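You operate a simulated robot arm through the tools that you are given. There is no shell and no other tool.

Carry out the task below with a simulated robot arm. There is one attempt and no reset: what you move stays moved.

## Task
Free the blocked rail and index once.
Fine: fork out, both orange stops down, silver gate open, then the run knob to RUN; each carrier on the rail rides one place on, no jam.

The check looks at the end state, three seconds after you hand in, the way a careful person would. Anything else that was tipped, shoved, dropped, spilled or broken makes it a failure.

## Robot
A 7-joint arm with a two-finger parallel gripper, fixed in place. Base frame: the origin is on the floor under the middle of its stand, x ahead of it, y to its left, z up. Readings come in mm, rad, newtons and seconds.
With the tool pointing down near the work surface it reaches from about 400 to 900 mm from the base axis. Its first joint turns from -0.297 to 2.199 rad. Payload 1.57 kg.
Tool frame: the origin (TCP) lies between the finger pads and is the grasp point; the fingertips stand 30 mm ahead of it; z points along the fingers, y is the line along which they close. Largest opening 80 mm; finger width 17, thickness 12; the body of the gripper, 40 by 82 mm, starts 80 mm behind the TCP.
Orientation is that of the tool frame in the base frame, as [roll, pitch, yaw] about the fixed x, y, z axes, in that order (R = Rz(yaw) Ry(pitch) Rx(roll)). With the fingers straight down and closing along the base's y, the tool's x points along the base's -x, its y along +y and its z along -z.

## Interface
- The arm moves only by the tool apply_moves. Its argument "commands" is a list of rows, each an object (a shift or turn left out is 0, a gripper value left out holds the last) with "delta_pos": the shift along the base's x, y, z in units of 20 mm (1.0 is 20 mm), a list of three; "delta_rot": the turn, a rotation vector about the base's x, y, z in units of 4 degrees (1.0 is 4 degrees), a list of three. In form: [{"delta_pos": [x, y, z], "delta_rot": [rx, ry, rz]}, ...]. A call has 1 to 20 rows; each row shifts and turns the commanded pose from where the row before left it. "hand" is the gripper command, from -1 (shut) to 1 (fully open), values between in proportion, set as the call begins (left out, the last holds). A call with a number of a shift or a turn outside -1 to 1 is refused whole. Rows are played at 5 a second. More than 50 mm and 0.15 rad between two rows, or a gripper value outside its range, and nothing of the call is played. Where a pose cannot be reached the arm comes as near as it can. A force on the tool above 50 N (or 10 N above the force at the start of the call, whichever is more), or a blocked arm, ends the call early, and 0.2 s more pass. Each finger travels about 45 mm/s and halts on what it meets, pressing with about 43 N; the grip force reading is that of the motor and also rises with nothing between the fingers. The clock runs only during rows and for 0.2 s after the last one: add rows that do not move to give the fingers time. The reply holds the time, the measured pose of the TCP, the force on the tool along the base axes, the opening and the grip force, in the units named above and with some noise, with the torque about the TCP (base axes, N m) and any sound that the robot's microphone picked up.
- Cameras (640 x 400 px; columns grow to the right, rows downward): "scene" is fixed at [44.9, -503.2, 1561.2]; the picture's right is [0.31, -0.95, 0.00], its down [-0.46, -0.15, -0.88] and it looks along [0.83, 0.27, -0.48] (base axes); focal length 348 px, centre (320, 200). "wrist" rides on the gripper at [72, -7, -122] in the tool frame; the picture's right is [0.09, 1.00, 0.00], its down [-0.84, 0.08, -0.54] and it looks along [-0.54, 0.05, 0.84] (tool axes); focal length 238 px, centre (320, 200). There is no depth. A picture from a camera that has moved, and an enlarged one, comes with that camera's place and axes in the base frame and with its lens. The place of the scene camera against the robot may be out by one fixed shift of up to 12 mm in any direction.
- snapshot(camera): a new picture of that camera. The clock stands still meanwhile.
- lift_body(by): slides the trunk up (or, below 0, down) by that many mm; the arm rides with it, the base frame stays. It gives what a move gives, with no picture.
- enlarge(camera, box): a new picture of the part [left, top, right, bottom] of that camera's present view, enlarged. The clock stands still meanwhile.
- sign_off(): hands the job in; it is judged then, once.

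Nothing tells you positions but the pictures and the camera data. Unless the task says otherwise, let go and move clear before handing in.

The tools are called after ">>>" as a command line: name --argument value ..., lists and objects as JSON in quotes. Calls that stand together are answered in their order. apply_moves: Moves the arm, as the interface text tells. Its arguments: {"type":"object","properties":{"commands":{"type":"array"},"hand":{"type":"number"}},"required":["commands"]} The other tools are called the same way: lift_body (by) moves the trunk up or down; snapshot (camera) takes a picture; enlarge (camera, box) takes an enlarged picture of a part of a camera's view; sign_off () hands the job in.

At the start:

```text
t: 0.0
tcp_pos: [433.2, -22.4, 1336.0]
tool_rot: [3.141, 0.002, 3.141]
ft_force: [0.1, -0.2, -0.2]
wrist_torque: [0.02, 0.01, 0.0]
grip_width: 80.3
grip_force: 0.1
trunk travel left (down, up): [-700.0, 90.0]
```

scene: 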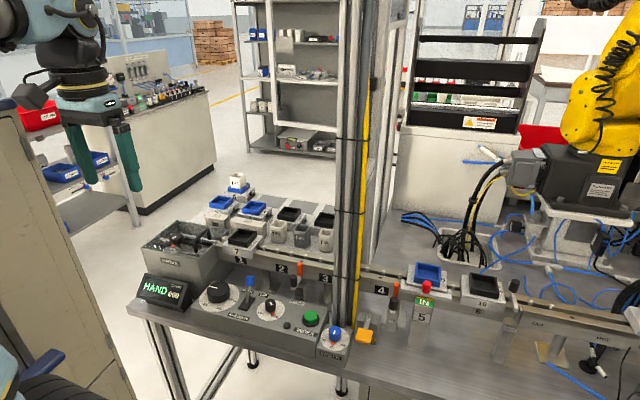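
wrist: 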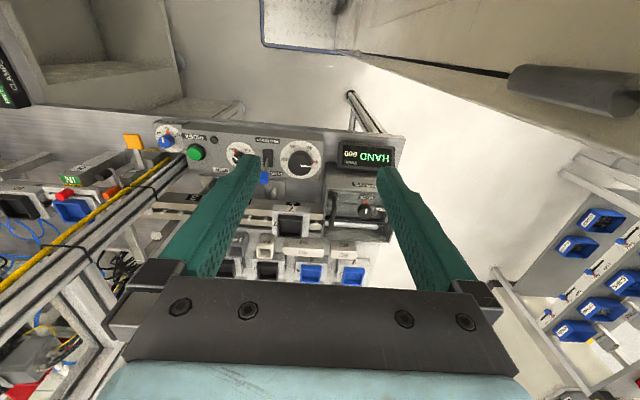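

I see a bench with a rail, a control panel with several knobs, and numbered places 1–6. I'll enlarge parts of the scene view to identify the fork, stops, gate and run knob before moving.

>>> enlarge --camera "scene" --box '[120, 220, 360, 370]'

>>> enlarge --camera "scene" --box '[340, 230, 580, 380]'

>>> enlarge --camera "scene" --box '[140, 170, 340, 295]'

>>> enlarge --camera "wrist" --box '[0, 100, 400, 350]'

```text
2.67 times, centred on (240, 295) of scene
camera zoom: at [44.9, -503.2, 1561.2], right [0.31, -0.95, 0.0], down [-0.46, -0.15, -0.88], along [0.83, 0.27, -0.48], focal length 928 px, centre (533, -53)
```

zoom: 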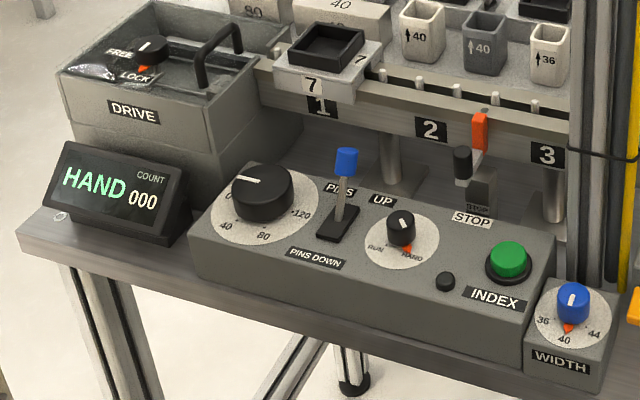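

```text
2.67 times, centred on (460, 305) of scene
camera zoom: at [44.9, -503.2, 1561.2], right [0.31, -0.95, 0.0], down [-0.46, -0.15, -0.88], along [0.83, 0.27, -0.48], focal length 928 px, centre (-53, -80)
```

zoom: 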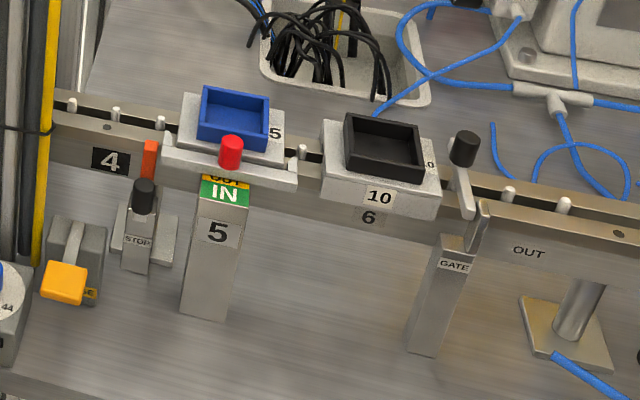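

```text
3.20 times, centred on (240, 232) of scene
camera zoom: at [44.9, -503.2, 1561.2], right [0.31, -0.95, 0.0], down [-0.46, -0.15, -0.88], along [0.83, 0.27, -0.48], focal length 1113 px, centre (576, 96)
```

zoom: 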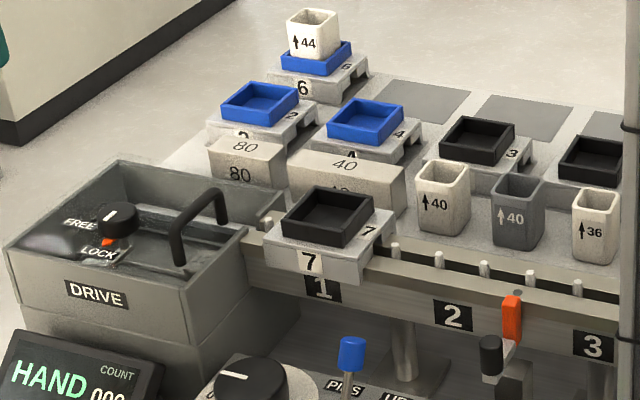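

```text
1.60 times, centred on (200, 225) of wrist
camera zoom: at [362.6, -29.9, 1457.4], right [-0.09, 1.0, 0.0], down [0.84, 0.08, 0.54], along [0.54, 0.05, -0.84], focal length 381 px, centre (512, 160)
```

zoom: 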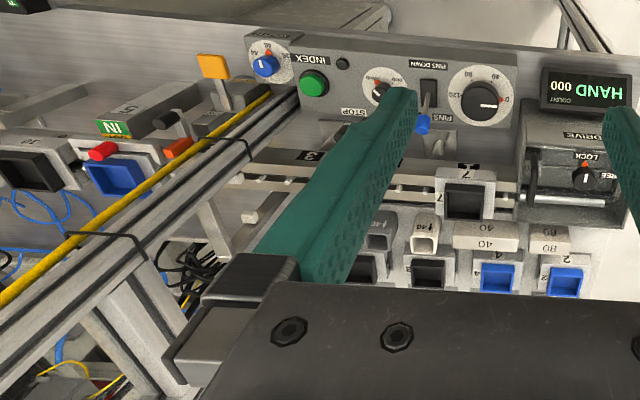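

The panel has PINS, RUN/HAND, INDEX and WIDTH controls. Carriers 7, 5 and 10 are on the rail, with orange stops near 2–3 and 4–5, a red-knobbed fork at 5 and a gate after 6. I'll enlarge each one further to read its state.

>>> enlarge --camera "scene" --box '[350, 255, 430, 305]'

>>> enlarge --camera "scene" --box '[395, 255, 475, 345]'

>>> enlarge --camera "scene" --box '[470, 260, 580, 370]'

>>> enlarge --camera "scene" --box '[250, 250, 350, 312]'

>>> enlarge --camera "scene" --box '[190, 265, 310, 340]'

>>> enlarge --camera "scene" --box '[140, 215, 260, 290]'

>>> enlarge --camera "wrist" --box '[0, 110, 200, 235]'

>>> enlarge --camera "wrist" --box '[180, 110, 420, 260]'

```text
8.00 times, centred on (390, 280) of scene
camera zoom: at [44.9, -503.2, 1561.2], right [0.31, -0.95, 0.0], down [-0.46, -0.15, -0.88], along [0.83, 0.27, -0.48], focal length 2783 px, centre (-240, -440)
```

zoom: 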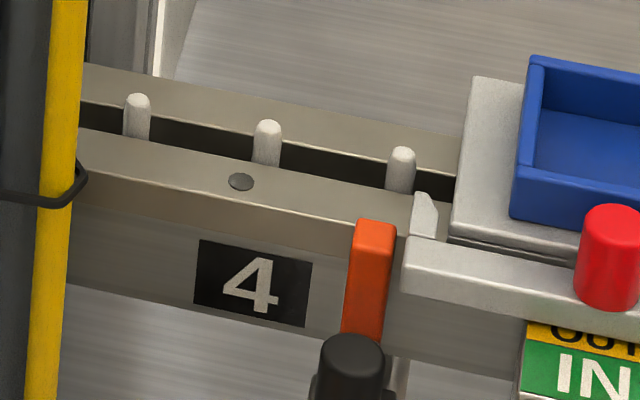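

```text
4.44 times, centred on (435, 300) of scene
camera zoom: at [44.9, -503.2, 1561.2], right [0.31, -0.95, 0.0], down [-0.46, -0.15, -0.88], along [0.83, 0.27, -0.48], focal length 1546 px, centre (-191, -244)
```

zoom: 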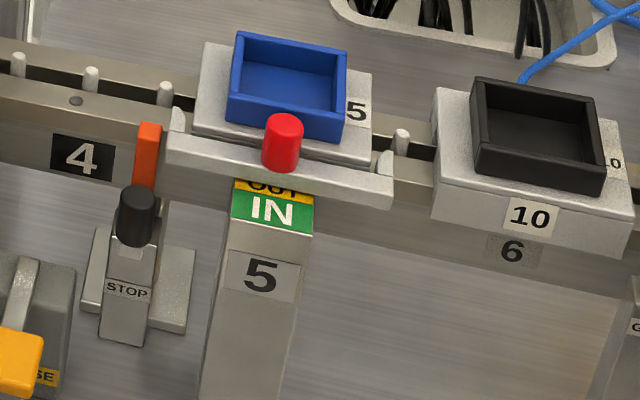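

```text
3.64 times, centred on (525, 315) of scene
camera zoom: at [44.9, -503.2, 1561.2], right [0.31, -0.95, 0.0], down [-0.46, -0.15, -0.88], along [0.83, 0.27, -0.48], focal length 1265 px, centre (-426, -218)
```

zoom: 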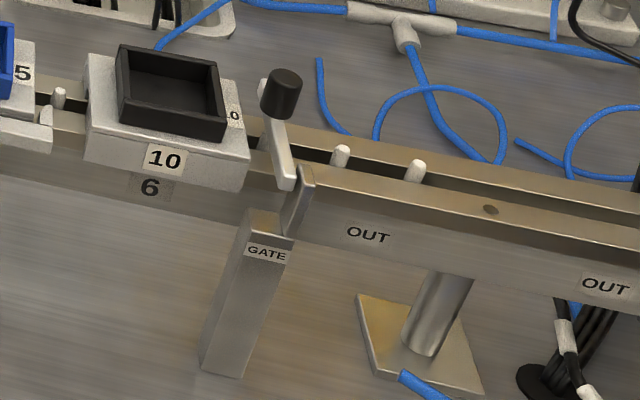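

```text
6.40 times, centred on (300, 281) of scene
camera zoom: at [44.9, -503.2, 1561.2], right [0.31, -0.95, 0.0], down [-0.46, -0.15, -0.88], along [0.83, 0.27, -0.48], focal length 2226 px, centre (448, -318)
```

zoom: 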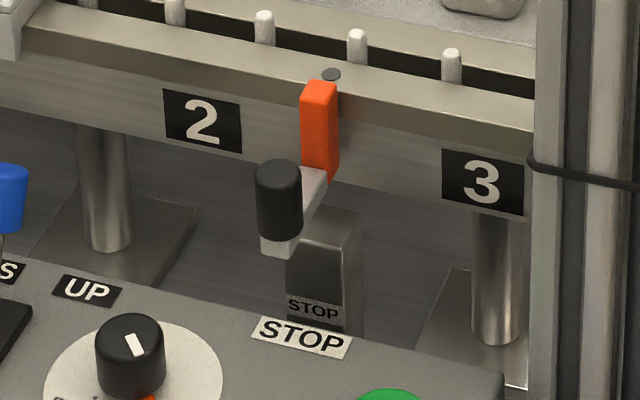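

```text
5.33 times, centred on (250, 302) of scene
camera zoom: at [44.9, -503.2, 1561.2], right [0.31, -0.95, 0.0], down [-0.46, -0.15, -0.88], along [0.83, 0.27, -0.48], focal length 1855 px, centre (693, -347)
```

zoom: 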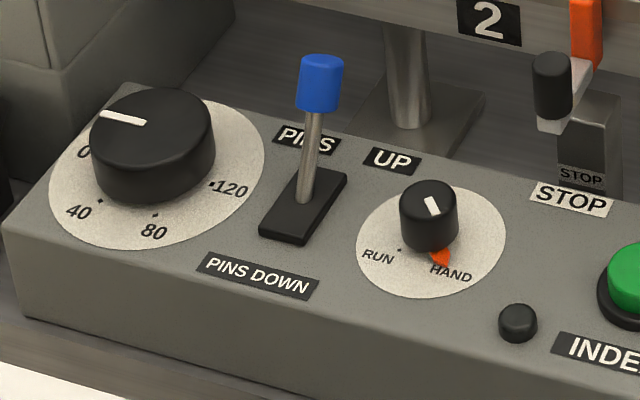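

```text
5.33 times, centred on (200, 252) of scene
camera zoom: at [44.9, -503.2, 1561.2], right [0.31, -0.95, 0.0], down [-0.46, -0.15, -0.88], along [0.83, 0.27, -0.48], focal length 1855 px, centre (960, -80)
```

zoom: 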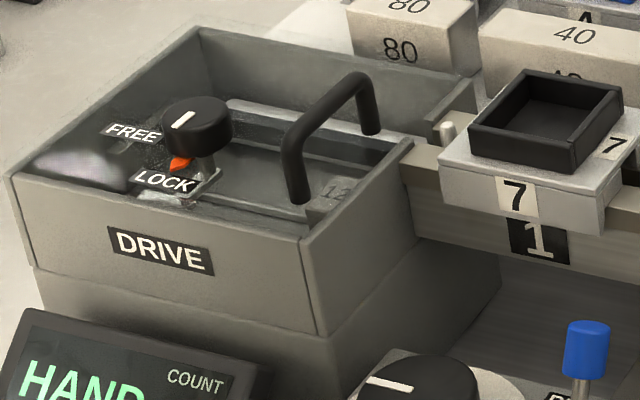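

```text
3.20 times, centred on (100, 172) of wrist
camera zoom: at [362.6, -29.9, 1457.4], right [-0.09, 1.0, 0.0], down [0.84, 0.08, 0.54], along [0.54, 0.05, -0.84], focal length 763 px, centre (1024, 288)
```

zoom: 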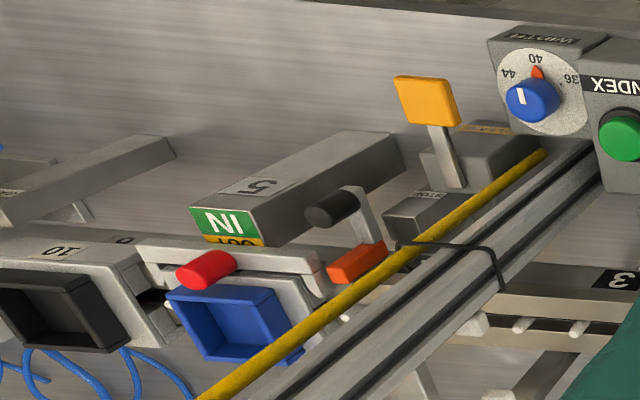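

```text
2.67 times, centred on (300, 185) of wrist
camera zoom: at [362.6, -29.9, 1457.4], right [-0.09, 1.0, 0.0], down [0.84, 0.08, 0.54], along [0.54, 0.05, -0.84], focal length 636 px, centre (373, 240)
```

zoom: 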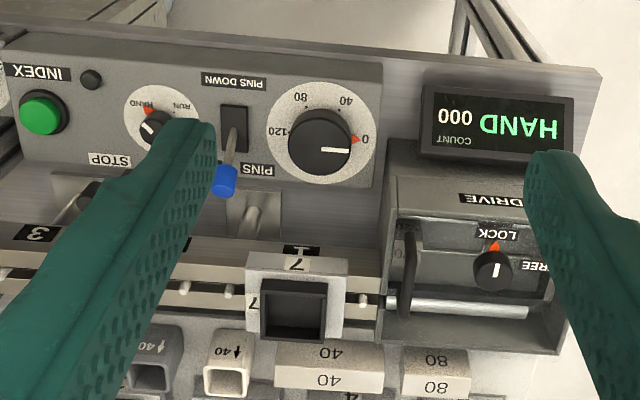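

The fork reads IN, the run knob points at HAND, both stops appear raised, and the gate arm lies across the rail after place 6. The pole with the yellow strip stands at about (650, -373), so I must keep clear of it. First I'll move sideways in free air to test reach and get better wrist views.

>>> apply_moves --commands '[{"delta_pos": [0, -1, 0]}, {"delta_pos": [0, -1, 0]}, {"delta_pos": [0, -1, 0]}, {"delta_pos": [0, -1, 0]}, {"delta_pos": [0, -1, 0]}, {"delta_pos": [0, -1, 0]}, {"delta_pos": [0, -1, 0]}, {"delta_pos": [0, -1, 0]}, {"delta_pos": [0, -1, 0]}, {"delta_pos": [0, -1, 0]}]' --hand 1

>>> snapshot --camera "wrist"

>>> snapshot --camera "scene"

```text
t: 2.2
tcp_pos: [431.4, -221.7, 1336.7]
tool_rot: [-3.141, 0.001, -3.142]
ft_force: [-0.2, -0.3, 0.7]
wrist_torque: [-0.01, 0.01, 0.01]
grip_width: 80.2
grip_force: 0.0
trunk travel left (down, up): [-700.0, 90.0]
```

```text
taken
camera wrist: at [362.0, -229.8, 1457.2], right [-0.09, 1.0, 0.0], down [0.84, 0.08, 0.54], along [0.54, 0.05, -0.84], focal length 238 px, centre (320, 200)
```

wrist: 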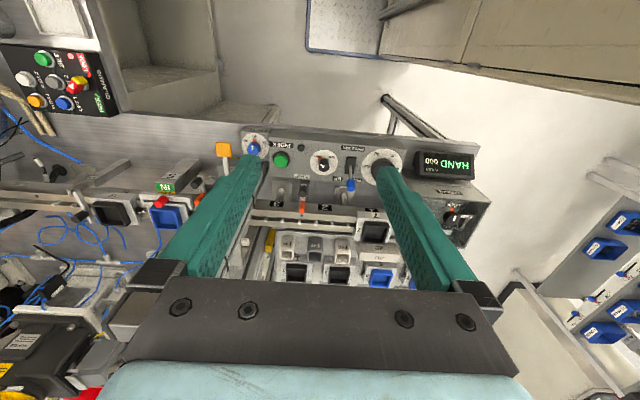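

```text
taken
```

scene: 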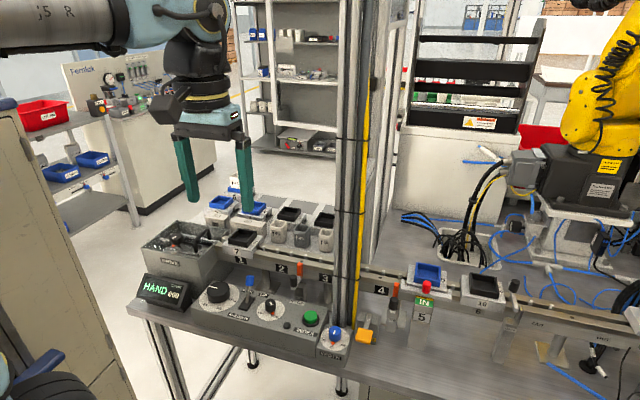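

The move worked and the whole rail is coming into view. I'll keep going toward -y, staying near x=430 and so in front of the pole, to test reach toward the gate side.

>>> apply_moves --commands '[{"delta_pos": [0, -1, 0]}, {"delta_pos": [0, -1, 0]}, {"delta_pos": [0, -1, 0]}, {"delta_pos": [0, -1, 0]}, {"delta_pos": [0, -1, 0]}, {"delta_pos": [0, -1, 0]}, {"delta_pos": [0, -1, 0]}, {"delta_pos": [0, -1, 0]}, {"delta_pos": [0, -1, 0]}, {"delta_pos": [0, -1, 0]}]' --hand 1

>>> snapshot --camera "wrist"

>>> snapshot --camera "scene"

```text
t: 4.4
tcp_pos: [433.3, -421.8, 1336.2]
tool_rot: [3.141, 0.0, -3.141]
ft_force: [-0.5, 0.2, 0.6]
wrist_torque: [-0.01, -0.02, -0.03]
grip_width: 79.8
grip_force: 0.0
trunk travel left (down, up): [-700.0, 90.0]
```

```text
taken
camera wrist: at [362.7, -430.3, 1457.8], right [-0.09, 1.0, 0.0], down [0.84, 0.08, 0.54], along [0.54, 0.05, -0.84], focal length 238 px, centre (320, 200)
```

wrist: 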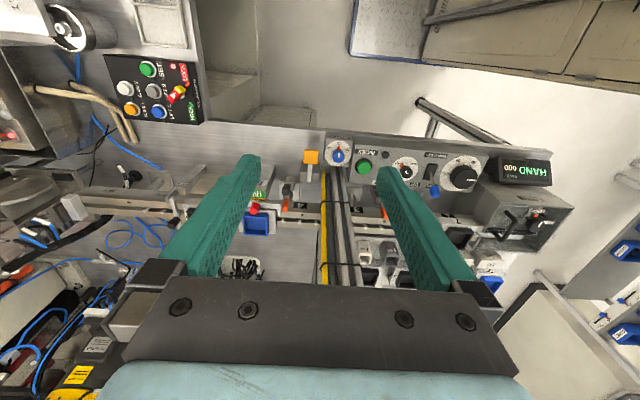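

```text
taken
```

scene: 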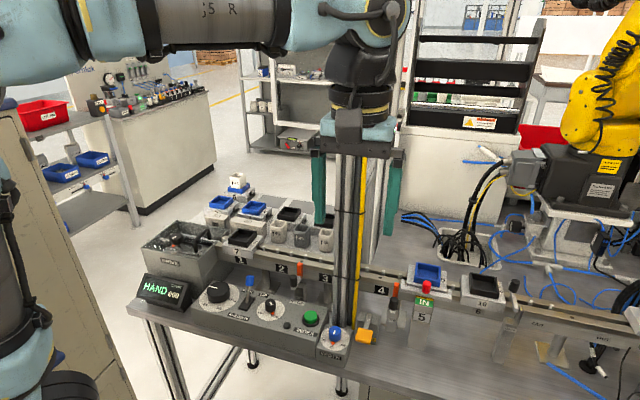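

Reach is fine so far. I'll continue another 200 mm toward -y to look at places 5 and 6 and the gate.

>>> apply_moves --commands '[{"delta_pos": [0, -1, 0]}, {"delta_pos": [0, -1, 0]}, {"delta_pos": [0, -1, 0]}, {"delta_pos": [0, -1, 0]}, {"delta_pos": [0, -1, 0]}, {"delta_pos": [0, -1, 0]}, {"delta_pos": [0, -1, 0]}, {"delta_pos": [0, -1, 0]}, {"delta_pos": [0, -1, 0]}, {"delta_pos": [0, -1, 0]}]' --hand 1

>>> snapshot --camera "wrist"

>>> snapshot --camera "scene"

```text
t: 6.6
tcp_pos: [432.6, -622.4, 1336.6]
tool_rot: [3.141, 0.001, -3.141]
ft_force: [0.5, 0.2, -0.4]
wrist_torque: [-0.03, -0.03, 0.03]
grip_width: 80.0
grip_force: 0.0
trunk travel left (down, up): [-700.0, 90.0]
```

```text
taken
camera wrist: at [362.8, -629.9, 1457.3], right [-0.09, 1.0, 0.0], down [0.84, 0.08, 0.54], along [0.54, 0.05, -0.84], focal length 238 px, centre (320, 200)
```

wrist: 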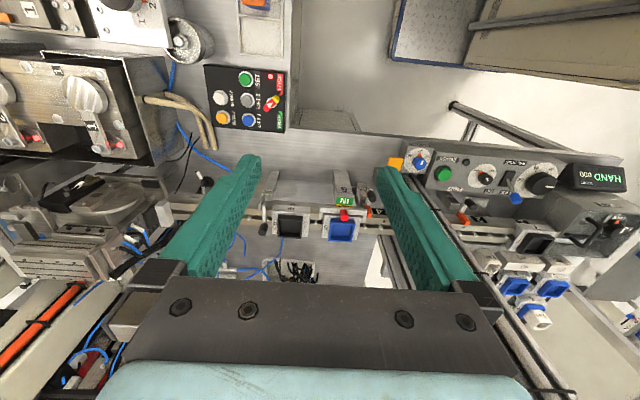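

```text
taken
```

scene: 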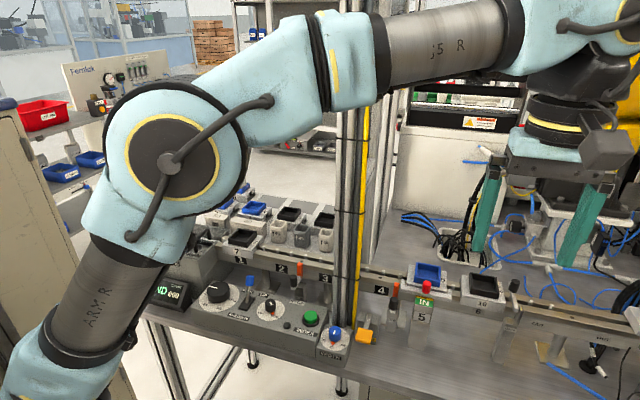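

I now have an overhead look at places 4–6 and the gate. I'll enlarge the wrist view there to understand the mechanisms.

>>> enlarge --camera "wrist" --box '[250, 160, 400, 260]'

>>> enlarge --camera "wrist" --box '[320, 160, 480, 260]'

>>> enlarge --camera "wrist" --box '[400, 130, 640, 280]'

>>> enlarge --camera "wrist" --box '[120, 40, 360, 190]'

```text
4.00 times, centred on (325, 210) of wrist
camera zoom: at [362.8, -629.9, 1457.3], right [-0.09, 1.0, 0.0], down [0.84, 0.08, 0.54], along [0.54, 0.05, -0.84], focal length 953 px, centre (300, 160)
```

zoom: 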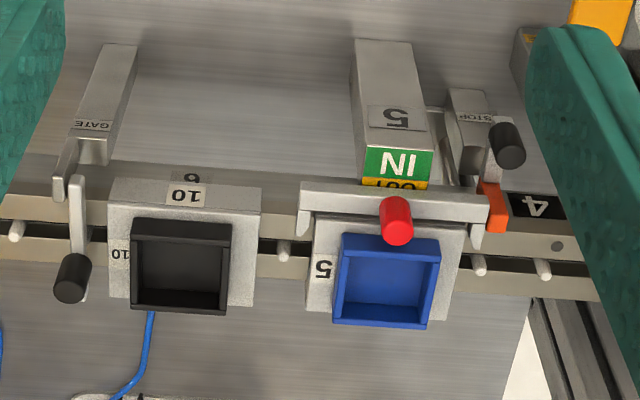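

```text
4.00 times, centred on (400, 210) of wrist
camera zoom: at [362.8, -629.9, 1457.3], right [-0.09, 1.0, 0.0], down [0.84, 0.08, 0.54], along [0.54, 0.05, -0.84], focal length 953 px, centre (0, 160)
```

zoom: 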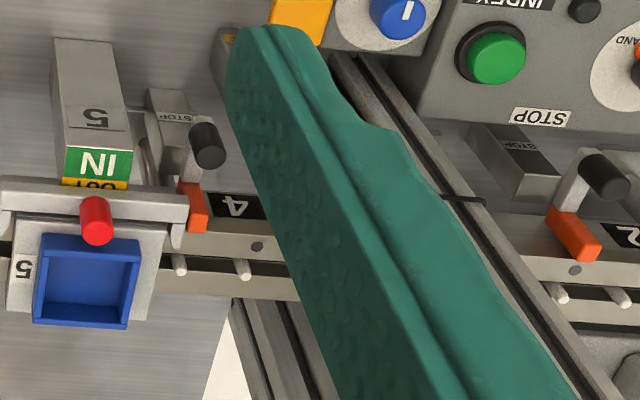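

```text
2.67 times, centred on (520, 205) of wrist
camera zoom: at [362.8, -629.9, 1457.3], right [-0.09, 1.0, 0.0], down [0.84, 0.08, 0.54], along [0.54, 0.05, -0.84], focal length 636 px, centre (-213, 187)
```

zoom: 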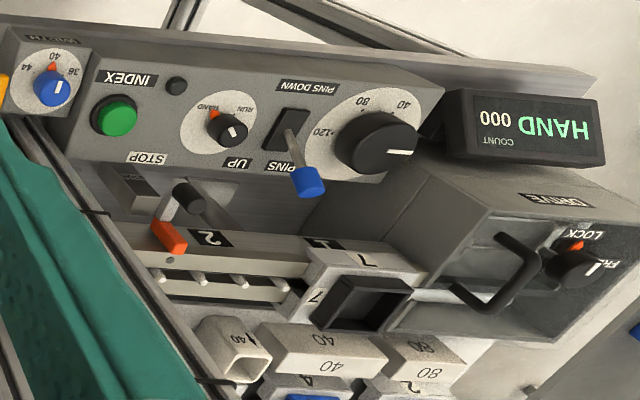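

```text
2.67 times, centred on (240, 115) of wrist
camera zoom: at [362.8, -629.9, 1457.3], right [-0.09, 1.0, 0.0], down [0.84, 0.08, 0.54], along [0.54, 0.05, -0.84], focal length 636 px, centre (533, 427)
```

zoom: 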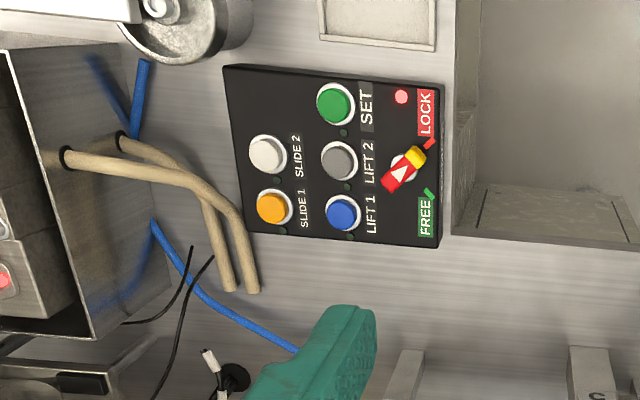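

The layout is clearer now: the red fork knob is at about (671, -547, 1039). I'll lower the trunk by 150 mm in open air for closer views of the fork, stop and gate.

>>> lift_body --by -150

>>> snapshot --camera "wrist"

>>> enlarge --camera "wrist" --box '[230, 130, 400, 270]'

```text
t: 8.3
tcp_pos: [432.3, -622.3, 1186.2]
tool_rot: [-3.141, 0.001, -3.141]
ft_force: [-0.2, 0.6, 0.8]
wrist_torque: [-0.01, 0.0, -0.01]
grip_width: 80.0
grip_force: 0.1
trunk travel left (down, up): [-550.0, 240.0]
```

```text
taken
camera wrist: at [362.5, -630.1, 1307.2], right [-0.09, 1.0, 0.0], down [0.84, 0.08, 0.54], along [0.54, 0.05, -0.84], focal length 238 px, centre (320, 200)
```

wrist: 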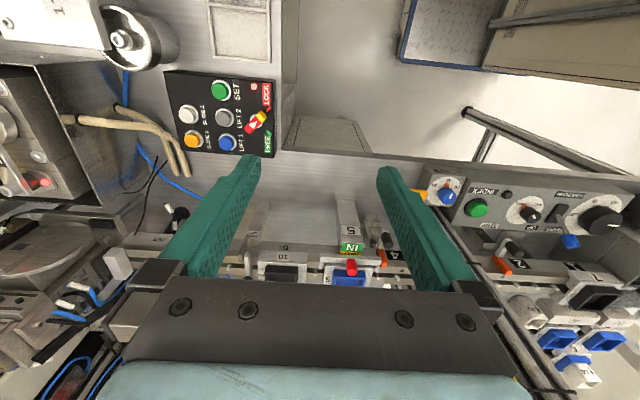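

```text
2.86 times, centred on (315, 200) of wrist
camera zoom: at [362.5, -630.1, 1307.2], right [-0.09, 1.0, 0.0], down [0.84, 0.08, 0.54], along [0.54, 0.05, -0.84], focal length 681 px, centre (334, 200)
```

zoom: 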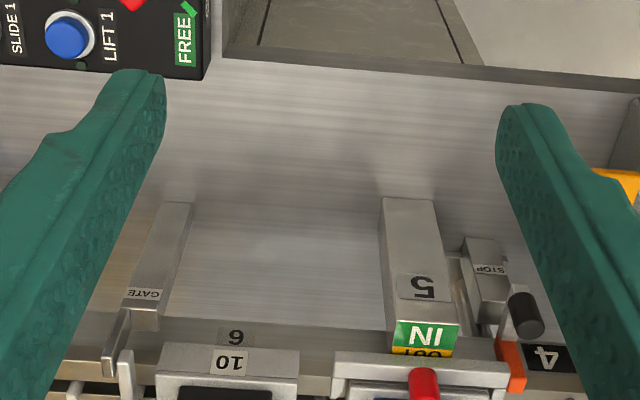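

I need a more horizontal view of the mechanisms. I'll tilt the tool forward about y in free air so the wrist camera looks along the bench.

>>> apply_moves --commands '[{"delta_rot": [0, -1, 0]}, {"delta_rot": [0, -1, 0]}, {"delta_rot": [0, -1, 0]}, {"delta_rot": [0, -1, 0]}, {"delta_rot": [0, -1, 0]}, {"delta_rot": [0, -1, 0]}, {"delta_rot": [0, -1, 0]}]' --hand 1

>>> snapshot --camera "wrist"

>>> enlarge --camera "wrist" --box '[220, 170, 420, 300]'

>>> snapshot --camera "scene"

```text
t: 9.9
tcp_pos: [433.3, -621.9, 1185.7]
tool_rot: [-3.142, 0.49, -3.141]
ft_force: [-0.7, 0.4, 0.5]
wrist_torque: [-0.01, 0.02, 0.01]
grip_width: 80.2
grip_force: 0.1
trunk travel left (down, up): [-550.0, 240.0]
```

```text
taken
camera wrist: at [313.7, -629.9, 1258.9], right [-0.08, 1.0, -0.04], down [0.48, 0.08, 0.87], along [0.87, 0.05, -0.49], focal length 238 px, centre (320, 200)
```

wrist: 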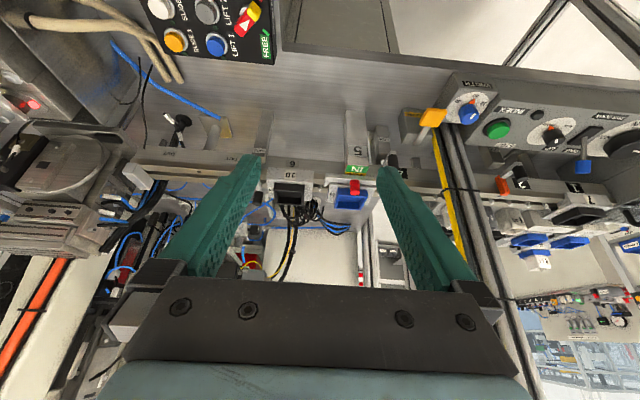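

```text
3.08 times, centred on (320, 235) of wrist
camera zoom: at [313.7, -629.9, 1258.9], right [-0.08, 1.0, -0.04], down [0.48, 0.08, 0.87], along [0.87, 0.05, -0.49], focal length 733 px, centre (320, 92)
```

zoom: 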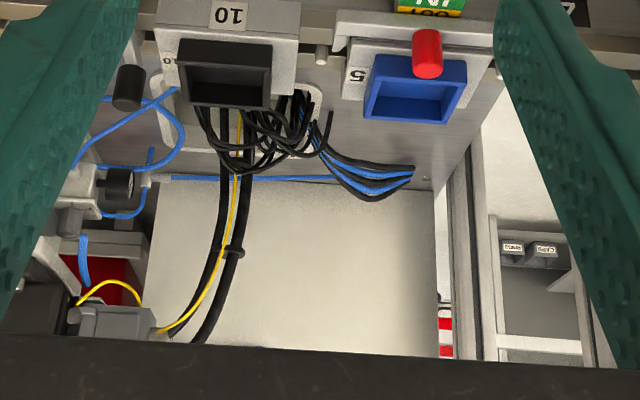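

```text
taken
```

scene: 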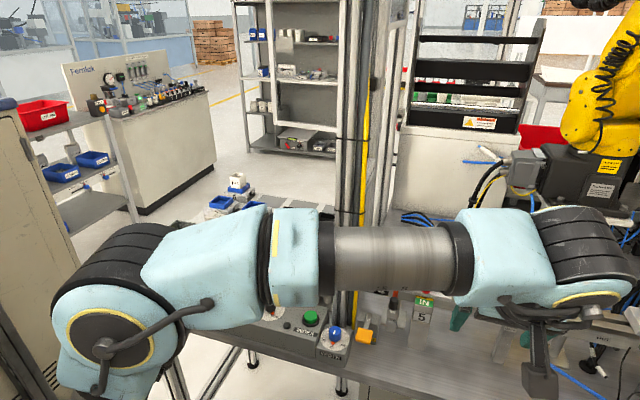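

>>> enlarge --camera "wrist" --box '[230, 100, 310, 220]'

>>> enlarge --camera "wrist" --box '[320, 100, 420, 200]'

>>> enlarge --camera "wrist" --box '[450, 80, 640, 230]'

```text
3.33 times, centred on (270, 160) of wrist
camera zoom: at [313.7, -629.9, 1258.9], right [-0.08, 1.0, -0.04], down [0.48, 0.08, 0.87], along [0.87, 0.05, -0.49], focal length 794 px, centre (487, 333)
```

zoom: 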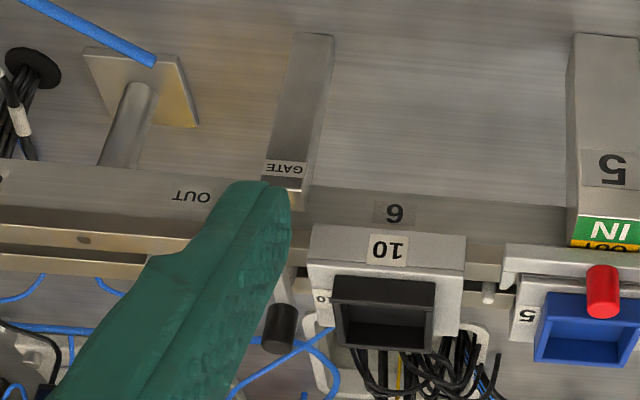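

```text
4.00 times, centred on (370, 150) of wrist
camera zoom: at [313.7, -629.9, 1258.9], right [-0.08, 1.0, -0.04], down [0.48, 0.08, 0.87], along [0.87, 0.05, -0.49], focal length 953 px, centre (120, 400)
```

zoom: 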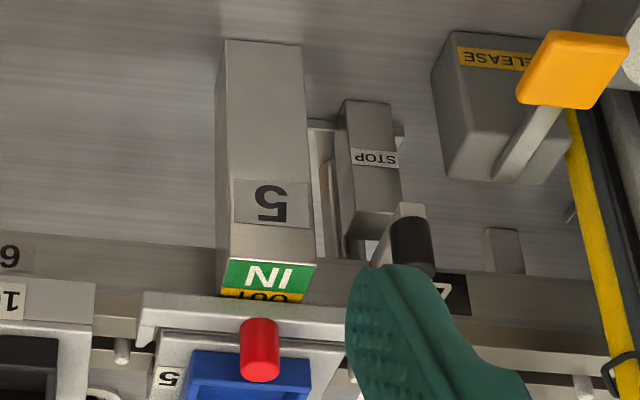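

```text
2.67 times, centred on (545, 155) of wrist
camera zoom: at [313.7, -629.9, 1258.9], right [-0.08, 1.0, -0.04], down [0.48, 0.08, 0.87], along [0.87, 0.05, -0.49], focal length 636 px, centre (-280, 320)
```

zoom: 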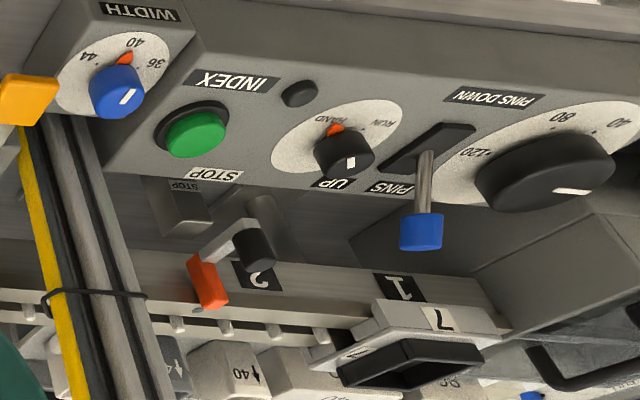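

I want to see stop 2 straight on. I'll bring the tool back in front of it at x≈433, well clear of the pole, then lower it and move forward while still staying above the panel.

>>> apply_moves --commands '[{"delta_pos": [0, 1, 0]}, {"delta_pos": [0, 1, 0]}, {"delta_pos": [0, 1, 0]}, {"delta_pos": [0, 1, 0]}, {"delta_pos": [0, 1, 0]}, {"delta_pos": [0, 1, 0]}, {"delta_pos": [0, 1, 0]}, {"delta_pos": [0, 1, 0]}, {"delta_pos": [0, 1, 0]}, {"delta_pos": [0, 1, 0]}, {"delta_pos": [0, 1, 0]}, {"delta_pos": [0, 1, 0]}, {"delta_pos": [0, 1, 0]}, {"delta_pos": [0, 1, 0]}, {"delta_pos": [0, 1, 0]}, {"delta_pos": [0, 1, 0]}, {"delta_pos": [0, 1, 0]}, {"delta_pos": [0, 1, 0]}, {"delta_pos": [0, 1, 0]}]' --hand 1

>>> apply_moves --commands '[{"delta_pos": [0.5, 0, -1]}, {"delta_pos": [0.5, 0, -1]}, {"delta_pos": [0.5, 0, -1]}, {"delta_pos": [0.5, 0, -0.5]}]'

>>> snapshot --camera "wrist"

>>> snapshot --camera "scene"

```text
t: 13.9
tcp_pos: [449.5, -332.8, 1172.8]
tool_rot: [-3.141, 0.488, -3.141]
ft_force: [0.8, 0.8, -0.5]
wrist_torque: [-0.01, 0.0, 0.02]
grip_width: 80.0
grip_force: 0.0
out of reach, approached as far as the arm can: row 15, 16, 17, 18, 19
trunk travel left (down, up): [-550.0, 240.0]
```

```text
t: 14.9
tcp_pos: [488.7, -332.0, 1102.5]
tool_rot: [-3.14, 0.489, -3.142]
ft_force: [0.1, 0.5, -0.6]
wrist_torque: [-0.02, 0.04, -0.01]
grip_width: 80.0
grip_force: 0.1
trunk travel left (down, up): [-550.0, 240.0]
```

```text
taken
camera wrist: at [369.6, -339.8, 1175.8], right [-0.08, 1.0, -0.04], down [0.48, 0.08, 0.87], along [0.87, 0.05, -0.49], focal length 238 px, centre (320, 200)
```

wrist: 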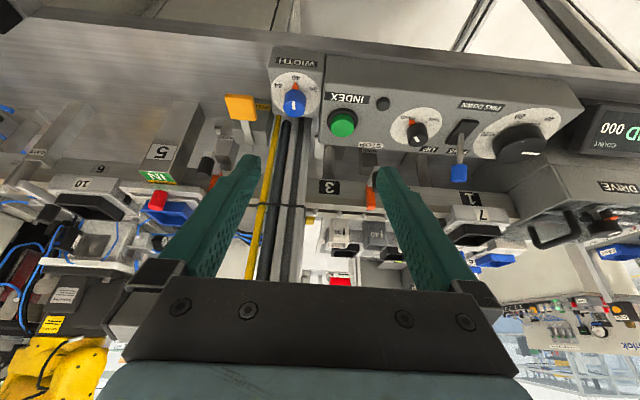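

```text
taken
```

scene: 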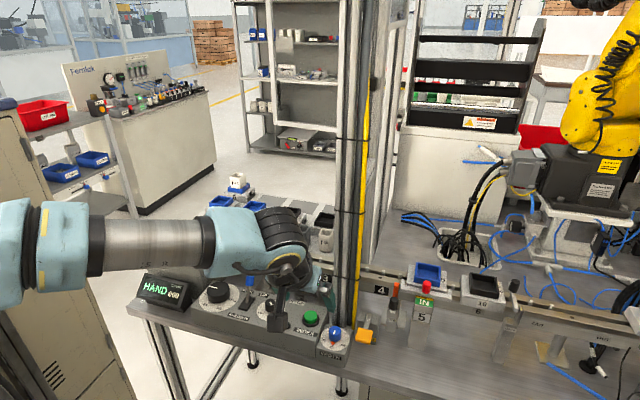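

The inner reach limit stopped the last few rows, but nothing was touched. From (489, -332, 1102) I'll go to about (550, -240, 1080) to face stop 2.

>>> apply_moves --commands '[{"delta_pos": [0.6, 0.9, 0]}, {"delta_pos": [0.6, 0.9, 0]}, {"delta_pos": [0.6, 0.9, -0.3]}, {"delta_pos": [0.6, 0.9, -0.4]}, {"delta_pos": [0.6, 0.9, -0.4]}]' --hand 1

>>> snapshot --camera "wrist"

>>> enlarge --camera "wrist" --box '[250, 120, 390, 220]'

```text
t: 16.1
tcp_pos: [549.0, -242.6, 1080.7]
tool_rot: [-3.141, 0.489, -3.141]
ft_force: [-1.2, 0.3, 0.2]
wrist_torque: [0.01, -0.02, -0.02]
grip_width: 80.2
grip_force: 0.0
trunk travel left (down, up): [-550.0, 240.0]
```

```text
taken
camera wrist: at [429.3, -250.5, 1153.9], right [-0.08, 1.0, -0.04], down [0.48, 0.08, 0.87], along [0.87, 0.05, -0.49], focal length 238 px, centre (320, 200)
```

wrist: 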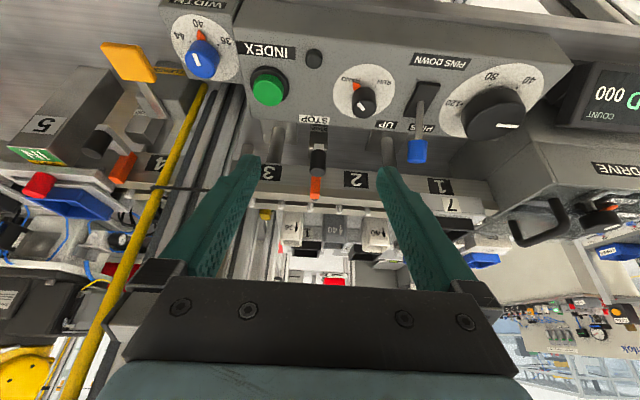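

```text
4.00 times, centred on (320, 170) of wrist
camera zoom: at [429.3, -250.5, 1153.9], right [-0.08, 1.0, -0.04], down [0.48, 0.08, 0.87], along [0.87, 0.05, -0.49], focal length 953 px, centre (320, 320)
```

zoom: 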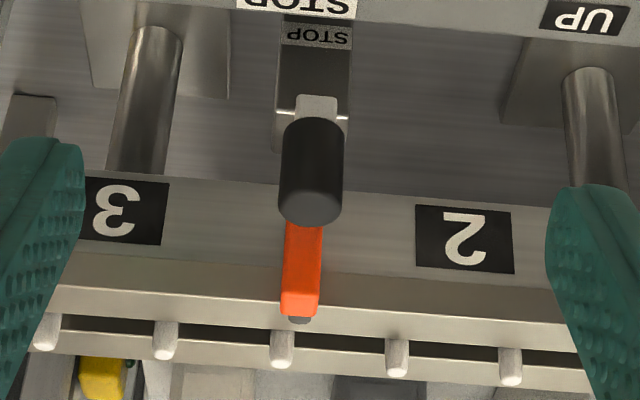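

>>> enlarge --camera "scene" --box '[376, 270, 416, 340]'

>>> enlarge --camera "scene" --box '[490, 265, 550, 345]'

>>> enlarge --camera "wrist" --box '[60, 90, 180, 200]'

>>> enlarge --camera "wrist" --box '[330, 50, 450, 150]'

```text
5.71 times, centred on (396, 305) of scene
camera zoom: at [44.9, -503.2, 1561.2], right [0.31, -0.95, 0.0], down [-0.46, -0.15, -0.88], along [0.83, 0.27, -0.48], focal length 1988 px, centre (-114, -400)
```

zoom: 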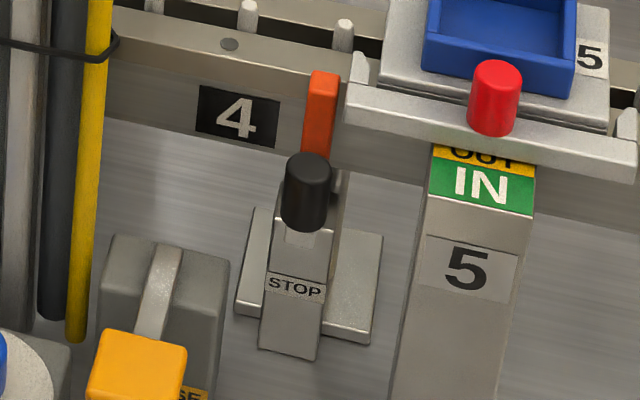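

```text
5.00 times, centred on (520, 305) of scene
camera zoom: at [44.9, -503.2, 1561.2], right [0.31, -0.95, 0.0], down [-0.46, -0.15, -0.88], along [0.83, 0.27, -0.48], focal length 1739 px, centre (-680, -325)
```

zoom: 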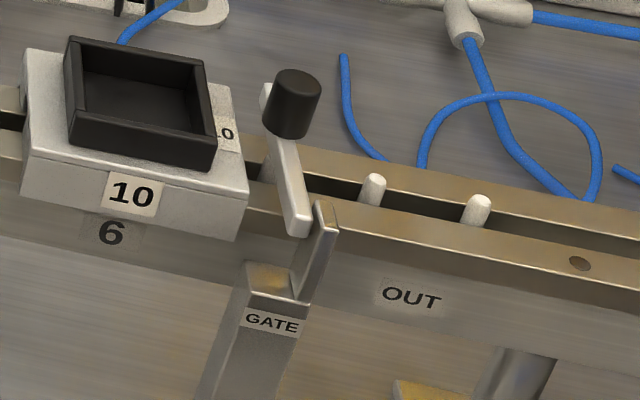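

```text
3.64 times, centred on (120, 145) of wrist
camera zoom: at [429.3, -250.5, 1153.9], right [-0.08, 1.0, -0.04], down [0.48, 0.08, 0.87], along [0.87, 0.05, -0.49], focal length 867 px, centre (1047, 400)
```

zoom: 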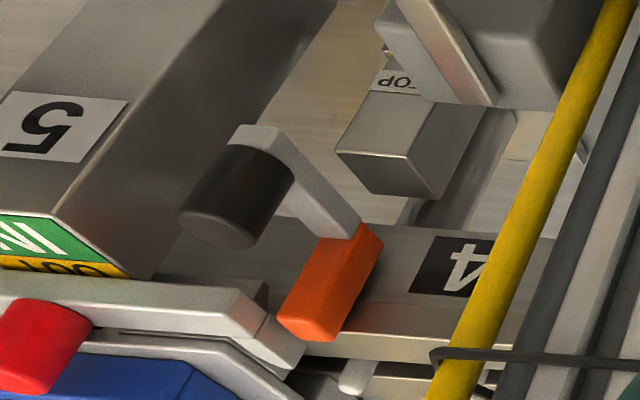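

```text
4.00 times, centred on (390, 100) of wrist
camera zoom: at [429.3, -250.5, 1153.9], right [-0.08, 1.0, -0.04], down [0.48, 0.08, 0.87], along [0.87, 0.05, -0.49], focal length 953 px, centre (40, 600)
```

zoom: 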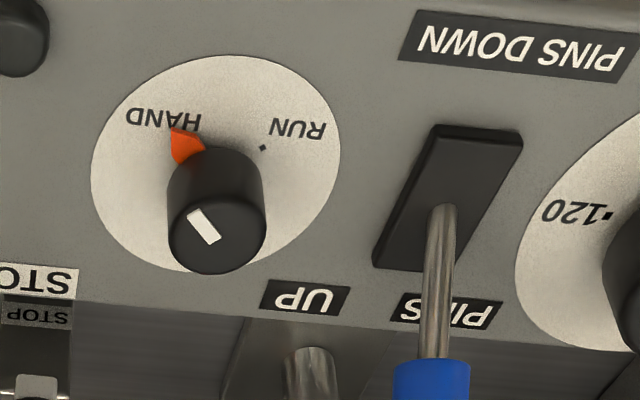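

The side view shows each stop is an arm with a knob and an orange block at rail height, sitting above a short STOP post that acts as a down-limit. I'll zoom in on the stop and gate once more to see how they're attached.

>>> enlarge --camera "wrist" --box '[85, 110, 145, 190]'

>>> enlarge --camera "wrist" --box '[285, 110, 345, 205]'

>>> enlarge --camera "scene" --box '[505, 275, 530, 330]'

>>> enlarge --camera "scene" --box '[384, 275, 410, 325]'

```text
5.00 times, centred on (115, 150) of wrist
camera zoom: at [429.3, -250.5, 1153.9], right [-0.08, 1.0, -0.04], down [0.48, 0.08, 0.87], along [0.87, 0.05, -0.49], focal length 1192 px, centre (1345, 450)
```

zoom: 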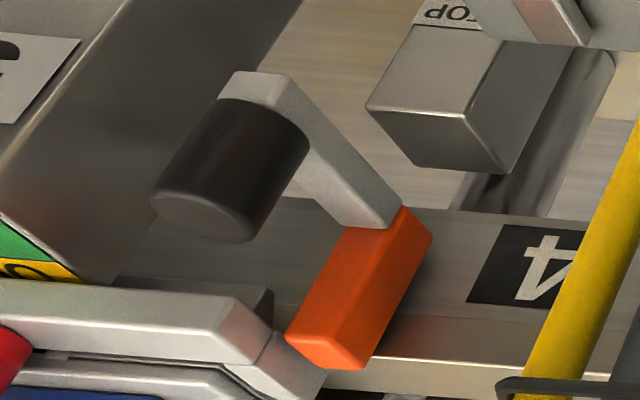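

```text
4.21 times, centred on (315, 158) of wrist
camera zoom: at [429.3, -250.5, 1153.9], right [-0.08, 1.0, -0.04], down [0.48, 0.08, 0.87], along [0.87, 0.05, -0.49], focal length 1004 px, centre (341, 379)
```

zoom: 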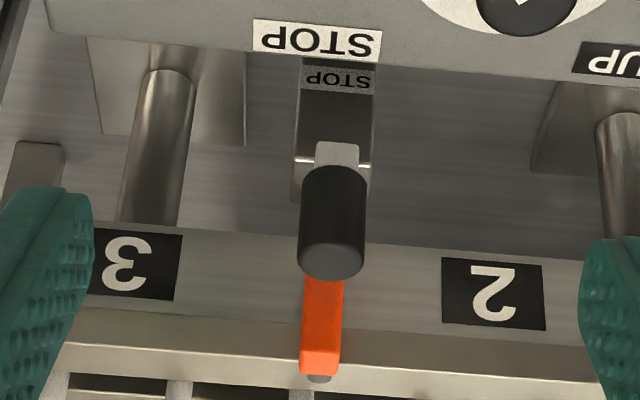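

```text
7.27 times, centred on (518, 302) of scene
camera zoom: at [44.9, -503.2, 1561.2], right [0.31, -0.95, 0.0], down [-0.46, -0.15, -0.88], along [0.83, 0.27, -0.48], focal length 2530 px, centre (-1116, -546)
```

zoom: 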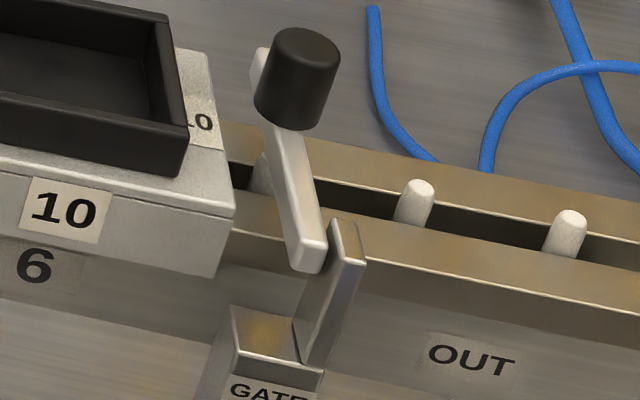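

```text
8.00 times, centred on (397, 300) of scene
camera zoom: at [44.9, -503.2, 1561.2], right [0.31, -0.95, 0.0], down [-0.46, -0.15, -0.88], along [0.83, 0.27, -0.48], focal length 2783 px, centre (-296, -600)
```

zoom: 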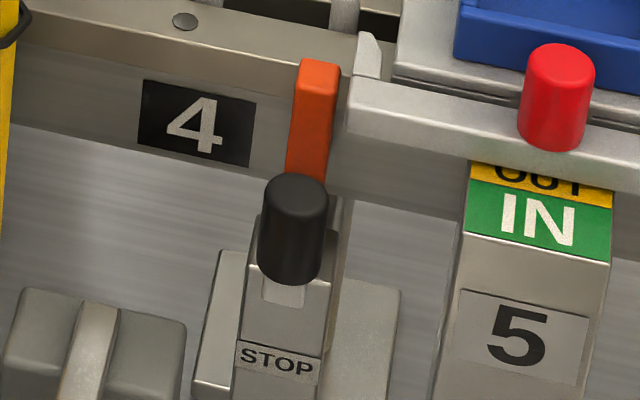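

Each stop is an L-shaped lever: black knob at the near end, orange block rising just above the rail top. Stop 2's knob top is at about (651, -239, 982). I'll straighten the tool, bring it above that knob with closed fingers, and check alignment before pressing gently.

>>> apply_moves --commands '[{"delta_pos": [0.7, 0, 0], "delta_rot": [0, 1, 0]}, {"delta_pos": [0.7, 0, 0], "delta_rot": [0, 1, 0]}, {"delta_pos": [0.7, 0, 0], "delta_rot": [0, 1, 0]}, {"delta_pos": [0.7, 0, 0], "delta_rot": [0, 1, 0]}, {"delta_pos": [0.7, 0, 0], "delta_rot": [0, 1, 0]}, {"delta_pos": [0.7, 0, 0], "delta_rot": [0, 1, 0]}, {"delta_pos": [0.4, 0, 0], "delta_rot": [0, 1, 0]}, {"delta_pos": [0, 0, 0]}]' --hand 0.2

>>> snapshot --camera "wrist"

>>> enlarge --camera "wrist" --box '[250, 100, 400, 220]'

>>> snapshot --camera "scene"

```text
t: 17.9
tcp_pos: [641.7, -243.0, 1081.1]
tool_rot: [3.141, -0.001, -3.141]
ft_force: [-0.6, -0.2, -0.2]
wrist_torque: [-0.02, 0.0, -0.01]
grip_width: 48.1
grip_force: 0.0
trunk travel left (down, up): [-550.0, 240.0]
```

```text
taken
camera wrist: at [570.9, -250.6, 1202.3], right [-0.09, 1.0, 0.0], down [0.84, 0.08, 0.54], along [0.54, 0.05, -0.84], focal length 238 px, centre (320, 200)
```

wrist: 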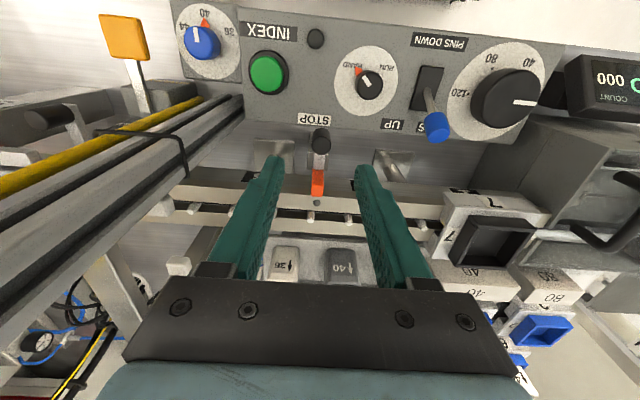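

```text
3.33 times, centred on (325, 160) of wrist
camera zoom: at [570.9, -250.6, 1202.3], right [-0.09, 1.0, 0.0], down [0.84, 0.08, 0.54], along [0.54, 0.05, -0.84], focal length 794 px, centre (303, 333)
```

zoom: 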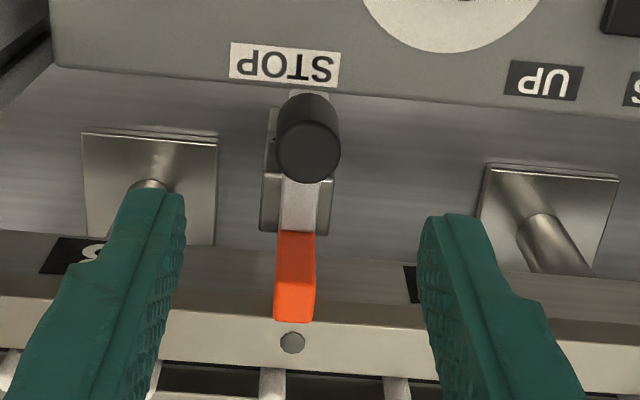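

```text
taken
```

scene: 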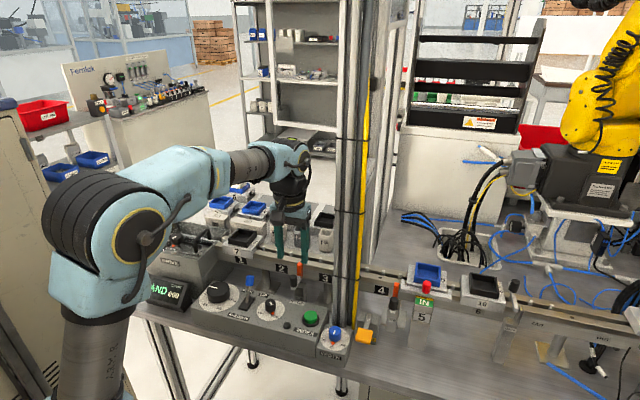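

Triangulating from two wrist views puts the stop 2 knob top at about (645, -242, 996) and the orange top at about (691, -242, 1000). I'll close the fingers and lower the tips to about 15 mm above the knob.

>>> apply_moves --commands '[{"delta_pos": [0.17, 0.05, 0]}, {"delta_pos": [0, 0, 0]}, {"delta_pos": [0, 0, 0]}, {"delta_pos": [0, 0, -0.6]}, {"delta_pos": [0, 0, -0.6]}, {"delta_pos": [0, 0, -0.6]}]' --hand -1

>>> enlarge --camera "wrist" --box '[240, 80, 400, 220]'

>>> enlarge --camera "scene" --box '[250, 220, 350, 300]'

```text
t: 19.4
tcp_pos: [646.0, -241.3, 1045.1]
tool_rot: [-3.141, 0.0, -3.141]
ft_force: [0.3, -0.4, -0.6]
wrist_torque: [-0.01, 0.0, 0.0]
grip_width: 0.0
grip_force: 21.2
trunk travel left (down, up): [-550.0, 240.0]
```

```text
2.86 times, centred on (320, 150) of wrist
camera zoom: at [574.6, -250.1, 1165.9], right [-0.09, 1.0, 0.0], down [0.84, 0.08, 0.54], along [0.54, 0.05, -0.84], focal length 681 px, centre (320, 343)
```

zoom: 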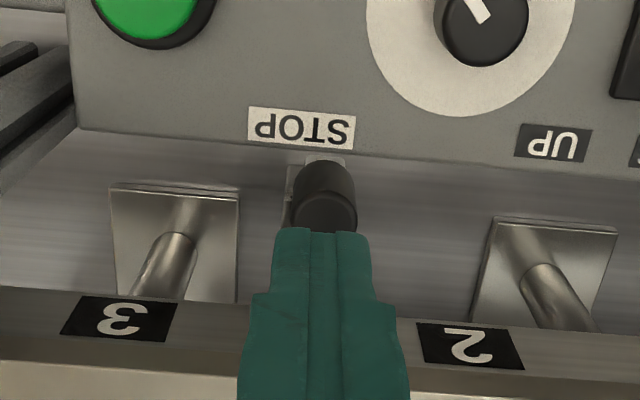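

```text
5.00 times, centred on (300, 260) of scene
camera zoom: at [44.9, -503.2, 1561.2], right [0.31, -0.95, 0.0], down [-0.46, -0.15, -0.88], along [0.83, 0.27, -0.48], focal length 1739 px, centre (420, -100)
```

zoom: 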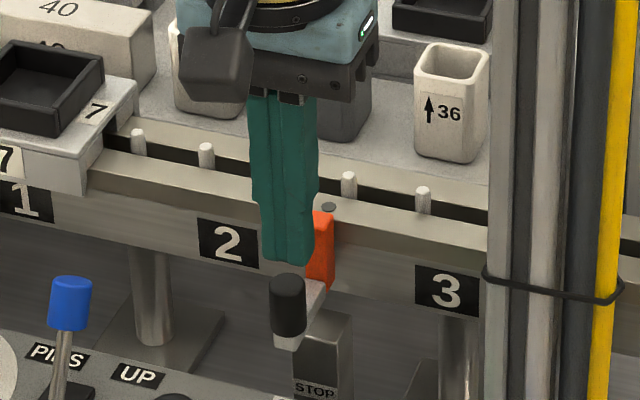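

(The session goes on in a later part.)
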